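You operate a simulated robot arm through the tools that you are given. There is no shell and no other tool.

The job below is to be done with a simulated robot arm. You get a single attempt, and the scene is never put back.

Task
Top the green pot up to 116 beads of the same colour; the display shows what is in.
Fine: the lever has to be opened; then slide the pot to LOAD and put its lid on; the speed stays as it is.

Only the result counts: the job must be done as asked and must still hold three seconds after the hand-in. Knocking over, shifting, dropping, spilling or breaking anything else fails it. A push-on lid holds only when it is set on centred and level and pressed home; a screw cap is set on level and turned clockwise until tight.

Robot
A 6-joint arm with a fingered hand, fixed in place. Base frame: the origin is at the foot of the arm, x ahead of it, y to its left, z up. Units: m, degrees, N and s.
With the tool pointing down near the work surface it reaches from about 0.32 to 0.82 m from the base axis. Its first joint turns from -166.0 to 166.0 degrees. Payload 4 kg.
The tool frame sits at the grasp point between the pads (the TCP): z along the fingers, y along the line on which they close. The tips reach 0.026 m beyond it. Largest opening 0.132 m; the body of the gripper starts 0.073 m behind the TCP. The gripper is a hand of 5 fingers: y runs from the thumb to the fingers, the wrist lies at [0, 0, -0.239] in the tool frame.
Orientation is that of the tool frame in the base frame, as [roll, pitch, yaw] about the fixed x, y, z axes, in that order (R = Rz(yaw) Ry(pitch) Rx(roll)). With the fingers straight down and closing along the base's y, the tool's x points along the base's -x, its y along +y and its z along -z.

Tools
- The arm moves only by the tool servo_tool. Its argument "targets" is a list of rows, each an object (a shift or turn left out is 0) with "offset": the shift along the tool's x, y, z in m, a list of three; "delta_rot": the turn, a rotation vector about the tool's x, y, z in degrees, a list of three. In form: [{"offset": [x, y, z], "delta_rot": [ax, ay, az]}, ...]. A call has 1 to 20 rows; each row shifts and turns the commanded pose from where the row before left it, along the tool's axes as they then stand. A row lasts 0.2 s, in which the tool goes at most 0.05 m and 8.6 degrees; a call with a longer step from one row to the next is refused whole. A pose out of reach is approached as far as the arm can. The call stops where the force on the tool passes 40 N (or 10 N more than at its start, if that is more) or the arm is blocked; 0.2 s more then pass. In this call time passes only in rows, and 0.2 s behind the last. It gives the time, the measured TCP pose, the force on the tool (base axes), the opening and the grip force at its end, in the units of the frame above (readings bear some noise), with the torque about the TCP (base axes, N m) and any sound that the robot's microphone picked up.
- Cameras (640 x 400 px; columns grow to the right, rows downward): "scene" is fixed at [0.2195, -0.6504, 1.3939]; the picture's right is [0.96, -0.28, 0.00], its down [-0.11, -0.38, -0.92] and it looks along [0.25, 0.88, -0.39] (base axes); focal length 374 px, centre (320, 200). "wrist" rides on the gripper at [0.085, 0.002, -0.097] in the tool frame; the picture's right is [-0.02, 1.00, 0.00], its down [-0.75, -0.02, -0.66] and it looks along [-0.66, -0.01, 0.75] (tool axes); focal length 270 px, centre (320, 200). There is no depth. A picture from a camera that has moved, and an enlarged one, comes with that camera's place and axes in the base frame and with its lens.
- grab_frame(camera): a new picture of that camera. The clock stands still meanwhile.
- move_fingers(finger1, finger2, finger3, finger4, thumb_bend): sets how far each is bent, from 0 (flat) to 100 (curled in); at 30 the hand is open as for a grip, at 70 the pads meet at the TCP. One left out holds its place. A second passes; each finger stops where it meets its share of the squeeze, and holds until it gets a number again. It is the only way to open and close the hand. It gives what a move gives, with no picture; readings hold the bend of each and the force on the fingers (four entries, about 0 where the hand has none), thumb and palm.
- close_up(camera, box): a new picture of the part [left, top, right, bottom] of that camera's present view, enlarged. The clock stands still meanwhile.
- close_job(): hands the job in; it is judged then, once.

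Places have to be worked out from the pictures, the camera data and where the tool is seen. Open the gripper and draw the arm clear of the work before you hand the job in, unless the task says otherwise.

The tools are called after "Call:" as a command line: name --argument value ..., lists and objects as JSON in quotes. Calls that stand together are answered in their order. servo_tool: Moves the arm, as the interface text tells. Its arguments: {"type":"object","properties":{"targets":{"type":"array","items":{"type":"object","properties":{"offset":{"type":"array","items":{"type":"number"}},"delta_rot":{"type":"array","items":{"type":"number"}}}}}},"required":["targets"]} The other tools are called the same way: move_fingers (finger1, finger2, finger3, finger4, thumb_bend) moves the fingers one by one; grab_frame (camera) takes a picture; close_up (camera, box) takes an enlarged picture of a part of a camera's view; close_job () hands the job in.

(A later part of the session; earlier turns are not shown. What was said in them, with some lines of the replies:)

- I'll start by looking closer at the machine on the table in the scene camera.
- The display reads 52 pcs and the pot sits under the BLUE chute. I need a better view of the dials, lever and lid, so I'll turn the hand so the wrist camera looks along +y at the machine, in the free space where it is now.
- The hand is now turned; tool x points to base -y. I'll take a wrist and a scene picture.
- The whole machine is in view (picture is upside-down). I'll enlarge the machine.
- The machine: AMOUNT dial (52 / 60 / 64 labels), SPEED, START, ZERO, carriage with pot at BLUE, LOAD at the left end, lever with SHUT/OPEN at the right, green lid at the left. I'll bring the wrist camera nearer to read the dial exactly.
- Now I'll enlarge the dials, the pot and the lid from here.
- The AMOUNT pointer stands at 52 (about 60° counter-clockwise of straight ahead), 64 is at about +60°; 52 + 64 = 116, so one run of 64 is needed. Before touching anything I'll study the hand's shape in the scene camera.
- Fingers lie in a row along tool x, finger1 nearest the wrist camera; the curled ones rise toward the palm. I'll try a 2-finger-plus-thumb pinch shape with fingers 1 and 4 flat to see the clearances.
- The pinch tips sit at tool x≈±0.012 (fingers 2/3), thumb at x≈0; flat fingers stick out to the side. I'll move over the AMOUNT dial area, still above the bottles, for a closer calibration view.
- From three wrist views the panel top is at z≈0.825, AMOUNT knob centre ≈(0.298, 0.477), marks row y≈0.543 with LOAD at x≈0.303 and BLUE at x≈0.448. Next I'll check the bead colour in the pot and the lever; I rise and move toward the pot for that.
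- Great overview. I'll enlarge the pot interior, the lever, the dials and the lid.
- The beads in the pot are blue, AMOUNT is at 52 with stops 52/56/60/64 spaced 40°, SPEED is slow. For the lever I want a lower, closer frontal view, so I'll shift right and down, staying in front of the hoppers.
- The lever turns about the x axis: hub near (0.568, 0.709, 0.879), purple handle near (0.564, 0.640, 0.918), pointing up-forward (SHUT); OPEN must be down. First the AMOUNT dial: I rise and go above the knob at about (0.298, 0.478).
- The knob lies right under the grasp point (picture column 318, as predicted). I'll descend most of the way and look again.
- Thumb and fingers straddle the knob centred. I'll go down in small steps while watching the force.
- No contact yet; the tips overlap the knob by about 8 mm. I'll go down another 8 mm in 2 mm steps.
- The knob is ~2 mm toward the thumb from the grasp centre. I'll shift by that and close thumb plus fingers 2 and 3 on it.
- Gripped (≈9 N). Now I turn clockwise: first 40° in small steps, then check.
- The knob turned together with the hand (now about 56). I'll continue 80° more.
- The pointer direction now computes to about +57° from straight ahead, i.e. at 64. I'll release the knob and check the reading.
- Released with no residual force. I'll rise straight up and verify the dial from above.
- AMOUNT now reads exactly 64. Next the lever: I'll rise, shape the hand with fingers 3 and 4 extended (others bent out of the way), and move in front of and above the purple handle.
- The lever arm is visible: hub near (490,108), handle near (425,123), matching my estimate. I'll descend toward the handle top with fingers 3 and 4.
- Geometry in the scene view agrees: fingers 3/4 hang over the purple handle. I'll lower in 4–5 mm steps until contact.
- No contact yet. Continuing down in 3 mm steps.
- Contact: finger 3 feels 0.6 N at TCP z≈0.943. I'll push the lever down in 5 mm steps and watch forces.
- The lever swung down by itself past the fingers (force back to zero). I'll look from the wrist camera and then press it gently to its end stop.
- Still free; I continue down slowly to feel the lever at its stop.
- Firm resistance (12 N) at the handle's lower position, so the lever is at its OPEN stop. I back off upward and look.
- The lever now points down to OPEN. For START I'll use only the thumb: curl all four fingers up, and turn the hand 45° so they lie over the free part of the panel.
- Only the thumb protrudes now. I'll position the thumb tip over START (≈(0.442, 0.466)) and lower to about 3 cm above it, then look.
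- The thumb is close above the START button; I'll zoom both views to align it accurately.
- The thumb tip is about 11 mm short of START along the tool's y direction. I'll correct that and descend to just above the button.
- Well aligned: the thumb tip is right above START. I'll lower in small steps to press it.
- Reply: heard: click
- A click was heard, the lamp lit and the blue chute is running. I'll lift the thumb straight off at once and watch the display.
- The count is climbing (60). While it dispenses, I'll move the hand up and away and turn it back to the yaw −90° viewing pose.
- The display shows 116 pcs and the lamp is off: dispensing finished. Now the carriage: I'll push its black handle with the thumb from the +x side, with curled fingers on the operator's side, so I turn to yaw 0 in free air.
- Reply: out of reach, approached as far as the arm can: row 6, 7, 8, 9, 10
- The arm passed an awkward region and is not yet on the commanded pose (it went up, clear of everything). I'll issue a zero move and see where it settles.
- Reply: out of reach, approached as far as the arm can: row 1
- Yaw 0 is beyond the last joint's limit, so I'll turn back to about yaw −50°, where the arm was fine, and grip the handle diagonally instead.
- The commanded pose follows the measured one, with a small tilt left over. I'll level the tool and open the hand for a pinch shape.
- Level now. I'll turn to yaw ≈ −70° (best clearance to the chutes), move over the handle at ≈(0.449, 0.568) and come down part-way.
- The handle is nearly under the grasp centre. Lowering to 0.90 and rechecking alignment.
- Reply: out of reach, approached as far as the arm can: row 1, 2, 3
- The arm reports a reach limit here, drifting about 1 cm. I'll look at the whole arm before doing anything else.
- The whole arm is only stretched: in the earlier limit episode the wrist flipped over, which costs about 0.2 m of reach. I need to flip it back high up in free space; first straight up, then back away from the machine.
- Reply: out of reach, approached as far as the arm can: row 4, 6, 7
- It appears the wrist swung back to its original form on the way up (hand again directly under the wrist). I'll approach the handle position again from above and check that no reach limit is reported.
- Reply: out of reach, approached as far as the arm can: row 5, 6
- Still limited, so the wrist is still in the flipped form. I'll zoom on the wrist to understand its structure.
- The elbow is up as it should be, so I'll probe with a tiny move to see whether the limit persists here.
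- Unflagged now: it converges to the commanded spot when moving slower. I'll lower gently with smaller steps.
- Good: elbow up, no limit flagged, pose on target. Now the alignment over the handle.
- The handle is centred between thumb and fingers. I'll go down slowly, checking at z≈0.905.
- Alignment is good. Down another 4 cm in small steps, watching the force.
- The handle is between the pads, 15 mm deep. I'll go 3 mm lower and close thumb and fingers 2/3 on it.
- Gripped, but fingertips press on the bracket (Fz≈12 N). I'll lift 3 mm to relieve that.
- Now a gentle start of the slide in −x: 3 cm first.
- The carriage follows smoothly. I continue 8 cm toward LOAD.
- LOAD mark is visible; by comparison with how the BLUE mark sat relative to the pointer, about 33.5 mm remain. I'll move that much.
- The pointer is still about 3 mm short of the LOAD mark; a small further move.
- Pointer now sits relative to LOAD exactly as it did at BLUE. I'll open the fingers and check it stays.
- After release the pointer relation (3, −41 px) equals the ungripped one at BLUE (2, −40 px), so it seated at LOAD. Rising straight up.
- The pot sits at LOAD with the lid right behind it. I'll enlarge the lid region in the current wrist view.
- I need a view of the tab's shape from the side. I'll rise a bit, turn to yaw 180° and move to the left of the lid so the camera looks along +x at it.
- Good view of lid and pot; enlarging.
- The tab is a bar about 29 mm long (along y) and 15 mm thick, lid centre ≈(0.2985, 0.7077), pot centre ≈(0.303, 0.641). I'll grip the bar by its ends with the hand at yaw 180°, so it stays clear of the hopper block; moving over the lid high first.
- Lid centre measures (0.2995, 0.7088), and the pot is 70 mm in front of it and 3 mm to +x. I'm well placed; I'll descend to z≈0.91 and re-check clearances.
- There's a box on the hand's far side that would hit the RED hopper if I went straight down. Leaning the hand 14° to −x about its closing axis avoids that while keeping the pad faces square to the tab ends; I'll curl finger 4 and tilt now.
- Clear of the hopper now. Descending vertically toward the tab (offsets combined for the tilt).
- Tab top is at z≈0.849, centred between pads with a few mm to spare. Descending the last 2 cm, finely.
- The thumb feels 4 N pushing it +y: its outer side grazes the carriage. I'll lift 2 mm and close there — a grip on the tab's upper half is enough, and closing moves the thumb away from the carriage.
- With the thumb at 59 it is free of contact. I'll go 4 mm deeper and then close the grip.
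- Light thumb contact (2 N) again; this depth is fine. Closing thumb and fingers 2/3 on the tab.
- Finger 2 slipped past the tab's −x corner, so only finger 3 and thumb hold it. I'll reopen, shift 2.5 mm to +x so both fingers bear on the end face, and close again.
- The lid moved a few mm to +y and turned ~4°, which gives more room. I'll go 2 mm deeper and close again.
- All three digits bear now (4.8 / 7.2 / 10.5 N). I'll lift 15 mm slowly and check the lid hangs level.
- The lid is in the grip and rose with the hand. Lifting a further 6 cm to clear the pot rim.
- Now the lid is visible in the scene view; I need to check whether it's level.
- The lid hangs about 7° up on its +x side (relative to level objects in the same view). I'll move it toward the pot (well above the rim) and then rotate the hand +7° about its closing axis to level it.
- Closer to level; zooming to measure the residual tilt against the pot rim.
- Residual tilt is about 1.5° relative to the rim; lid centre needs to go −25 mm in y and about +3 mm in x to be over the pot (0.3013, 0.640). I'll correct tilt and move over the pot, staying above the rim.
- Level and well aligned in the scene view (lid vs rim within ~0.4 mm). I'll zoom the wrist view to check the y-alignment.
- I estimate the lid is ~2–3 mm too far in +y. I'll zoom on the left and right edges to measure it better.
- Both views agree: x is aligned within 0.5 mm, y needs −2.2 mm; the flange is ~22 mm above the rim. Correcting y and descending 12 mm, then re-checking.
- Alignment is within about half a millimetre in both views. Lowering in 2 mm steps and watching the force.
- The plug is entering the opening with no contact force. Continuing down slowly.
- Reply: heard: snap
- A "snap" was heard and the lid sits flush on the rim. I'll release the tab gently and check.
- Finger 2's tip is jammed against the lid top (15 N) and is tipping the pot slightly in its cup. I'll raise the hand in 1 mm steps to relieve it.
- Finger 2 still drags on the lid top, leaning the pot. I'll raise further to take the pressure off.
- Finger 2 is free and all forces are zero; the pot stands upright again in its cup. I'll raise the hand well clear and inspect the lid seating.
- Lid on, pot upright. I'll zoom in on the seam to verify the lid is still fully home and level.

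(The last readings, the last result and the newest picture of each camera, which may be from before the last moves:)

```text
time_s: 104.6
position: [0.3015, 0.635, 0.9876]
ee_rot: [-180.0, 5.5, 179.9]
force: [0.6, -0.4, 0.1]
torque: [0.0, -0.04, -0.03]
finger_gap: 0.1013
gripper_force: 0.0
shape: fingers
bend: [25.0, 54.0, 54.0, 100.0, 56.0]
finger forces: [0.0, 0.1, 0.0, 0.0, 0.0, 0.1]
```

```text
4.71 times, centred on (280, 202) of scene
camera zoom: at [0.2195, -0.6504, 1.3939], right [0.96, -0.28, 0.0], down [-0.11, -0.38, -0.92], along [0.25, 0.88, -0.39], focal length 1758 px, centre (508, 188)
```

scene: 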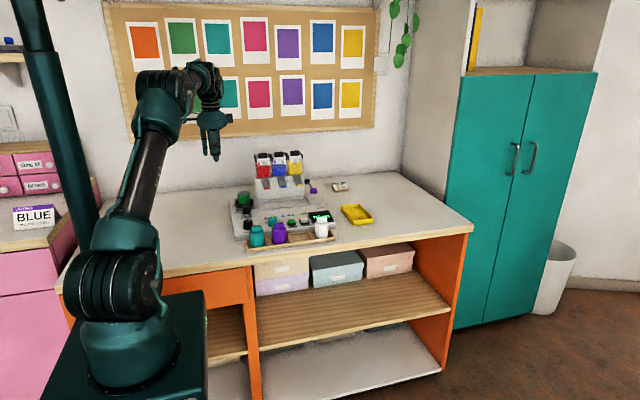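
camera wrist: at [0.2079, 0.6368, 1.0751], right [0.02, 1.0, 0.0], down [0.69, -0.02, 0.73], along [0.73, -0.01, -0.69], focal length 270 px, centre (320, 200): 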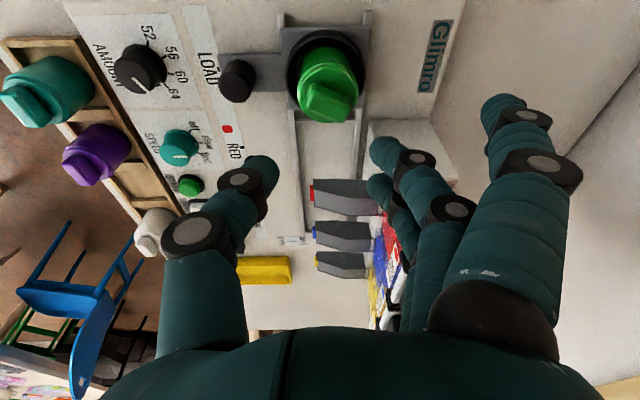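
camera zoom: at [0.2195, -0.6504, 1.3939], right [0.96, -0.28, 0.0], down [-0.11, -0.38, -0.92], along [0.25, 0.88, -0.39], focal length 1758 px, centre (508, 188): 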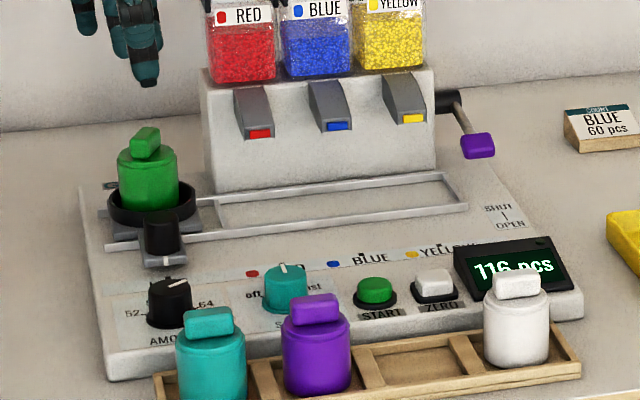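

The lid is concentric and level with a uniform lip. Now I'll verify the carriage pointer against the LOAD mark.

Call:
close_up --camera "wrist" --box '[190, 40, 290, 120]'

Call:
close_up --camera "scene" --box '[235, 195, 275, 225]'

```text
5.00 times, centred on (240, 80) of wrist
camera zoom: at [0.2079, 0.6368, 1.0751], right [0.02, 1.0, 0.0], down [0.69, -0.02, 0.73], along [0.73, -0.01, -0.69], focal length 1351 px, centre (720, 800)
```

zoom: 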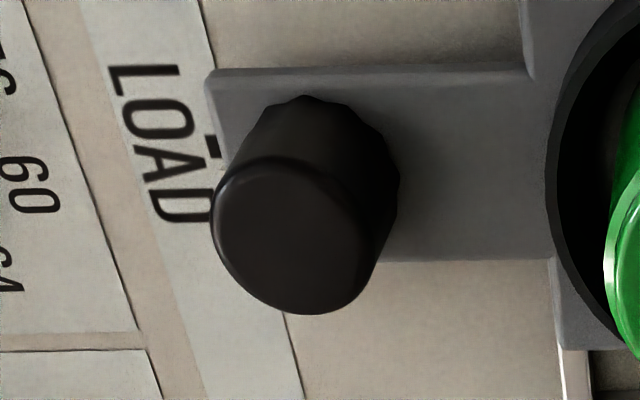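

```text
13.33 times, centred on (255, 210) of scene
camera zoom: at [0.2195, -0.6504, 1.3939], right [0.96, -0.28, 0.0], down [-0.11, -0.38, -0.92], along [0.25, 0.88, -0.39], focal length 4980 px, centre (1187, 67)
```

zoom: 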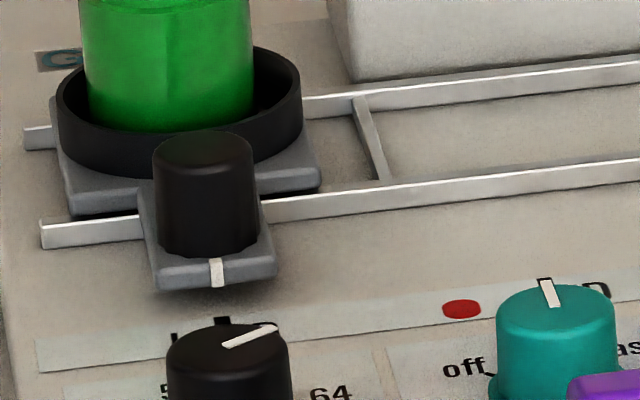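

Pointer and LOAD mark align as they did at BLUE; lever open, AMOUNT 64, SPEED slow, display 116, bottles untouched. I'll now raise the hand and draw it clear.

Call:
servo_tool --targets '[{"offset": [-0.0019, 0, -0.0199]}, {"offset": [-0.0029, 0, -0.0299]}, {"offset": [-0.0029, 0, -0.0299]}, {"offset": [-0.0029, 0, -0.0299]}, {"delta_rot": [0, 2.75, 0]}, {"delta_rot": [0, 2.75, 0]}, {"offset": [0, -0.03, 0]}, {"offset": [0, -0.03, 0]}, {"offset": [-0.01, -0.03, 0]}, {"offset": [-0.01, -0.03, 0]}, {"offset": [-0.01, -0.03, 0]}, {"offset": [-0.01, -0.03, 0]}, {"offset": [-0.01, -0.03, 0]}, {"offset": [-0.01, -0.03, 0]}, {"offset": [-0.01, -0.03, 0]}, {"offset": [-0.01, -0.03, 0]}, {"offset": [0, 0, 0]}]'

Call:
move_fingers --finger1 30 --finger2 30 --finger3 30 --finger4 30 --thumb_bend 30

Call:
grab_frame --camera "scene"

Call:
close_up --camera "scene" --box '[225, 150, 345, 245]'

```text
time_s: 108.2
position: [0.4208, 0.4007, 1.1476]
ee_rot: [-179.8, -0.2, -180.0]
force: [0.6, 0.6, -0.8]
torque: [0.03, -0.01, 0.01]
finger_gap: 0.1015
gripper_force: 0.0
shape: fingers
bend: [25.0, 54.0, 54.0, 100.0, 56.0]
finger forces: [0.0, 0.0, 0.1, 0.0, 0.0, 0.0]
out of reach, approached as far as the arm can: row 3, 4, 8, 9, 10, 11, 12, 13, 14, 15, 16
```

```text
time_s: 109.2
position: [0.4211, 0.4001, 1.1478]
ee_rot: [-179.8, -0.3, 180.0]
force: [-0.1, 0.0, -0.2]
torque: [0.0, -0.01, -0.01]
finger_gap: 0.1389
gripper_force: 0.0
shape: fingers
bend: [30.0, 30.0, 30.0, 30.0, 30.0]
finger forces: [0.0, 0.1, 0.0, 0.1, 0.0, 0.1]
```

```text
taken
```

scene: 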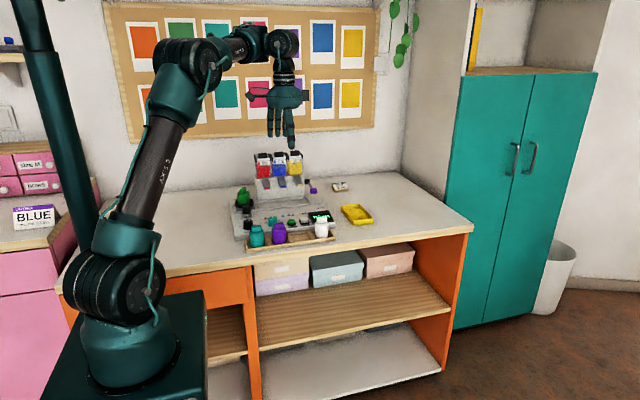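

```text
4.21 times, centred on (285, 198) of scene
camera zoom: at [0.2195, -0.6504, 1.3939], right [0.96, -0.28, 0.0], down [-0.11, -0.38, -0.92], along [0.25, 0.88, -0.39], focal length 1572 px, centre (467, 210)
```

zoom: 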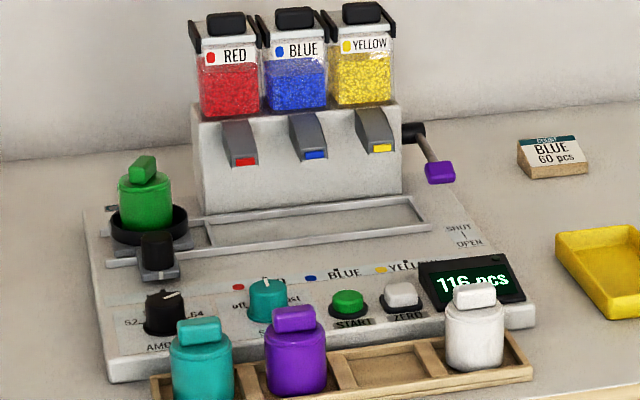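

Everything is in its final state: lever OPEN, display 116 pcs of blue, SPEED untouched, carriage at LOAD, lid snapped on level, hand open and well clear. Handing in.

Call:
close_job

```text
The job is handed in.
```

The job is handed in. I haven't seen the judge's result, but the last pictures and readings match what you asked for:

- **Count:** the display reads 116 pcs. The pot held 52 blue beads, and one run of 64 blue beads made up the rest.
- **Lever and settings:** the lever is at OPEN and SPEED is still on slow. I turned AMOUNT from 52 to 64 for the run and left it there.
- **Pot:** the carriage pointer is in line with the LOAD mark.
- **Lid:** it went on with an audible snap and looks level and centred on the pot.
- **Surroundings:** I saw no spill or anything else shifted. The hand is open and about 30 cm above the machine.

When I released the lid, one finger caught on it and briefly tipped the pot in its cup. The pot stands upright again but sits about 3 mm off-centre in the cup. The carriage did not move.
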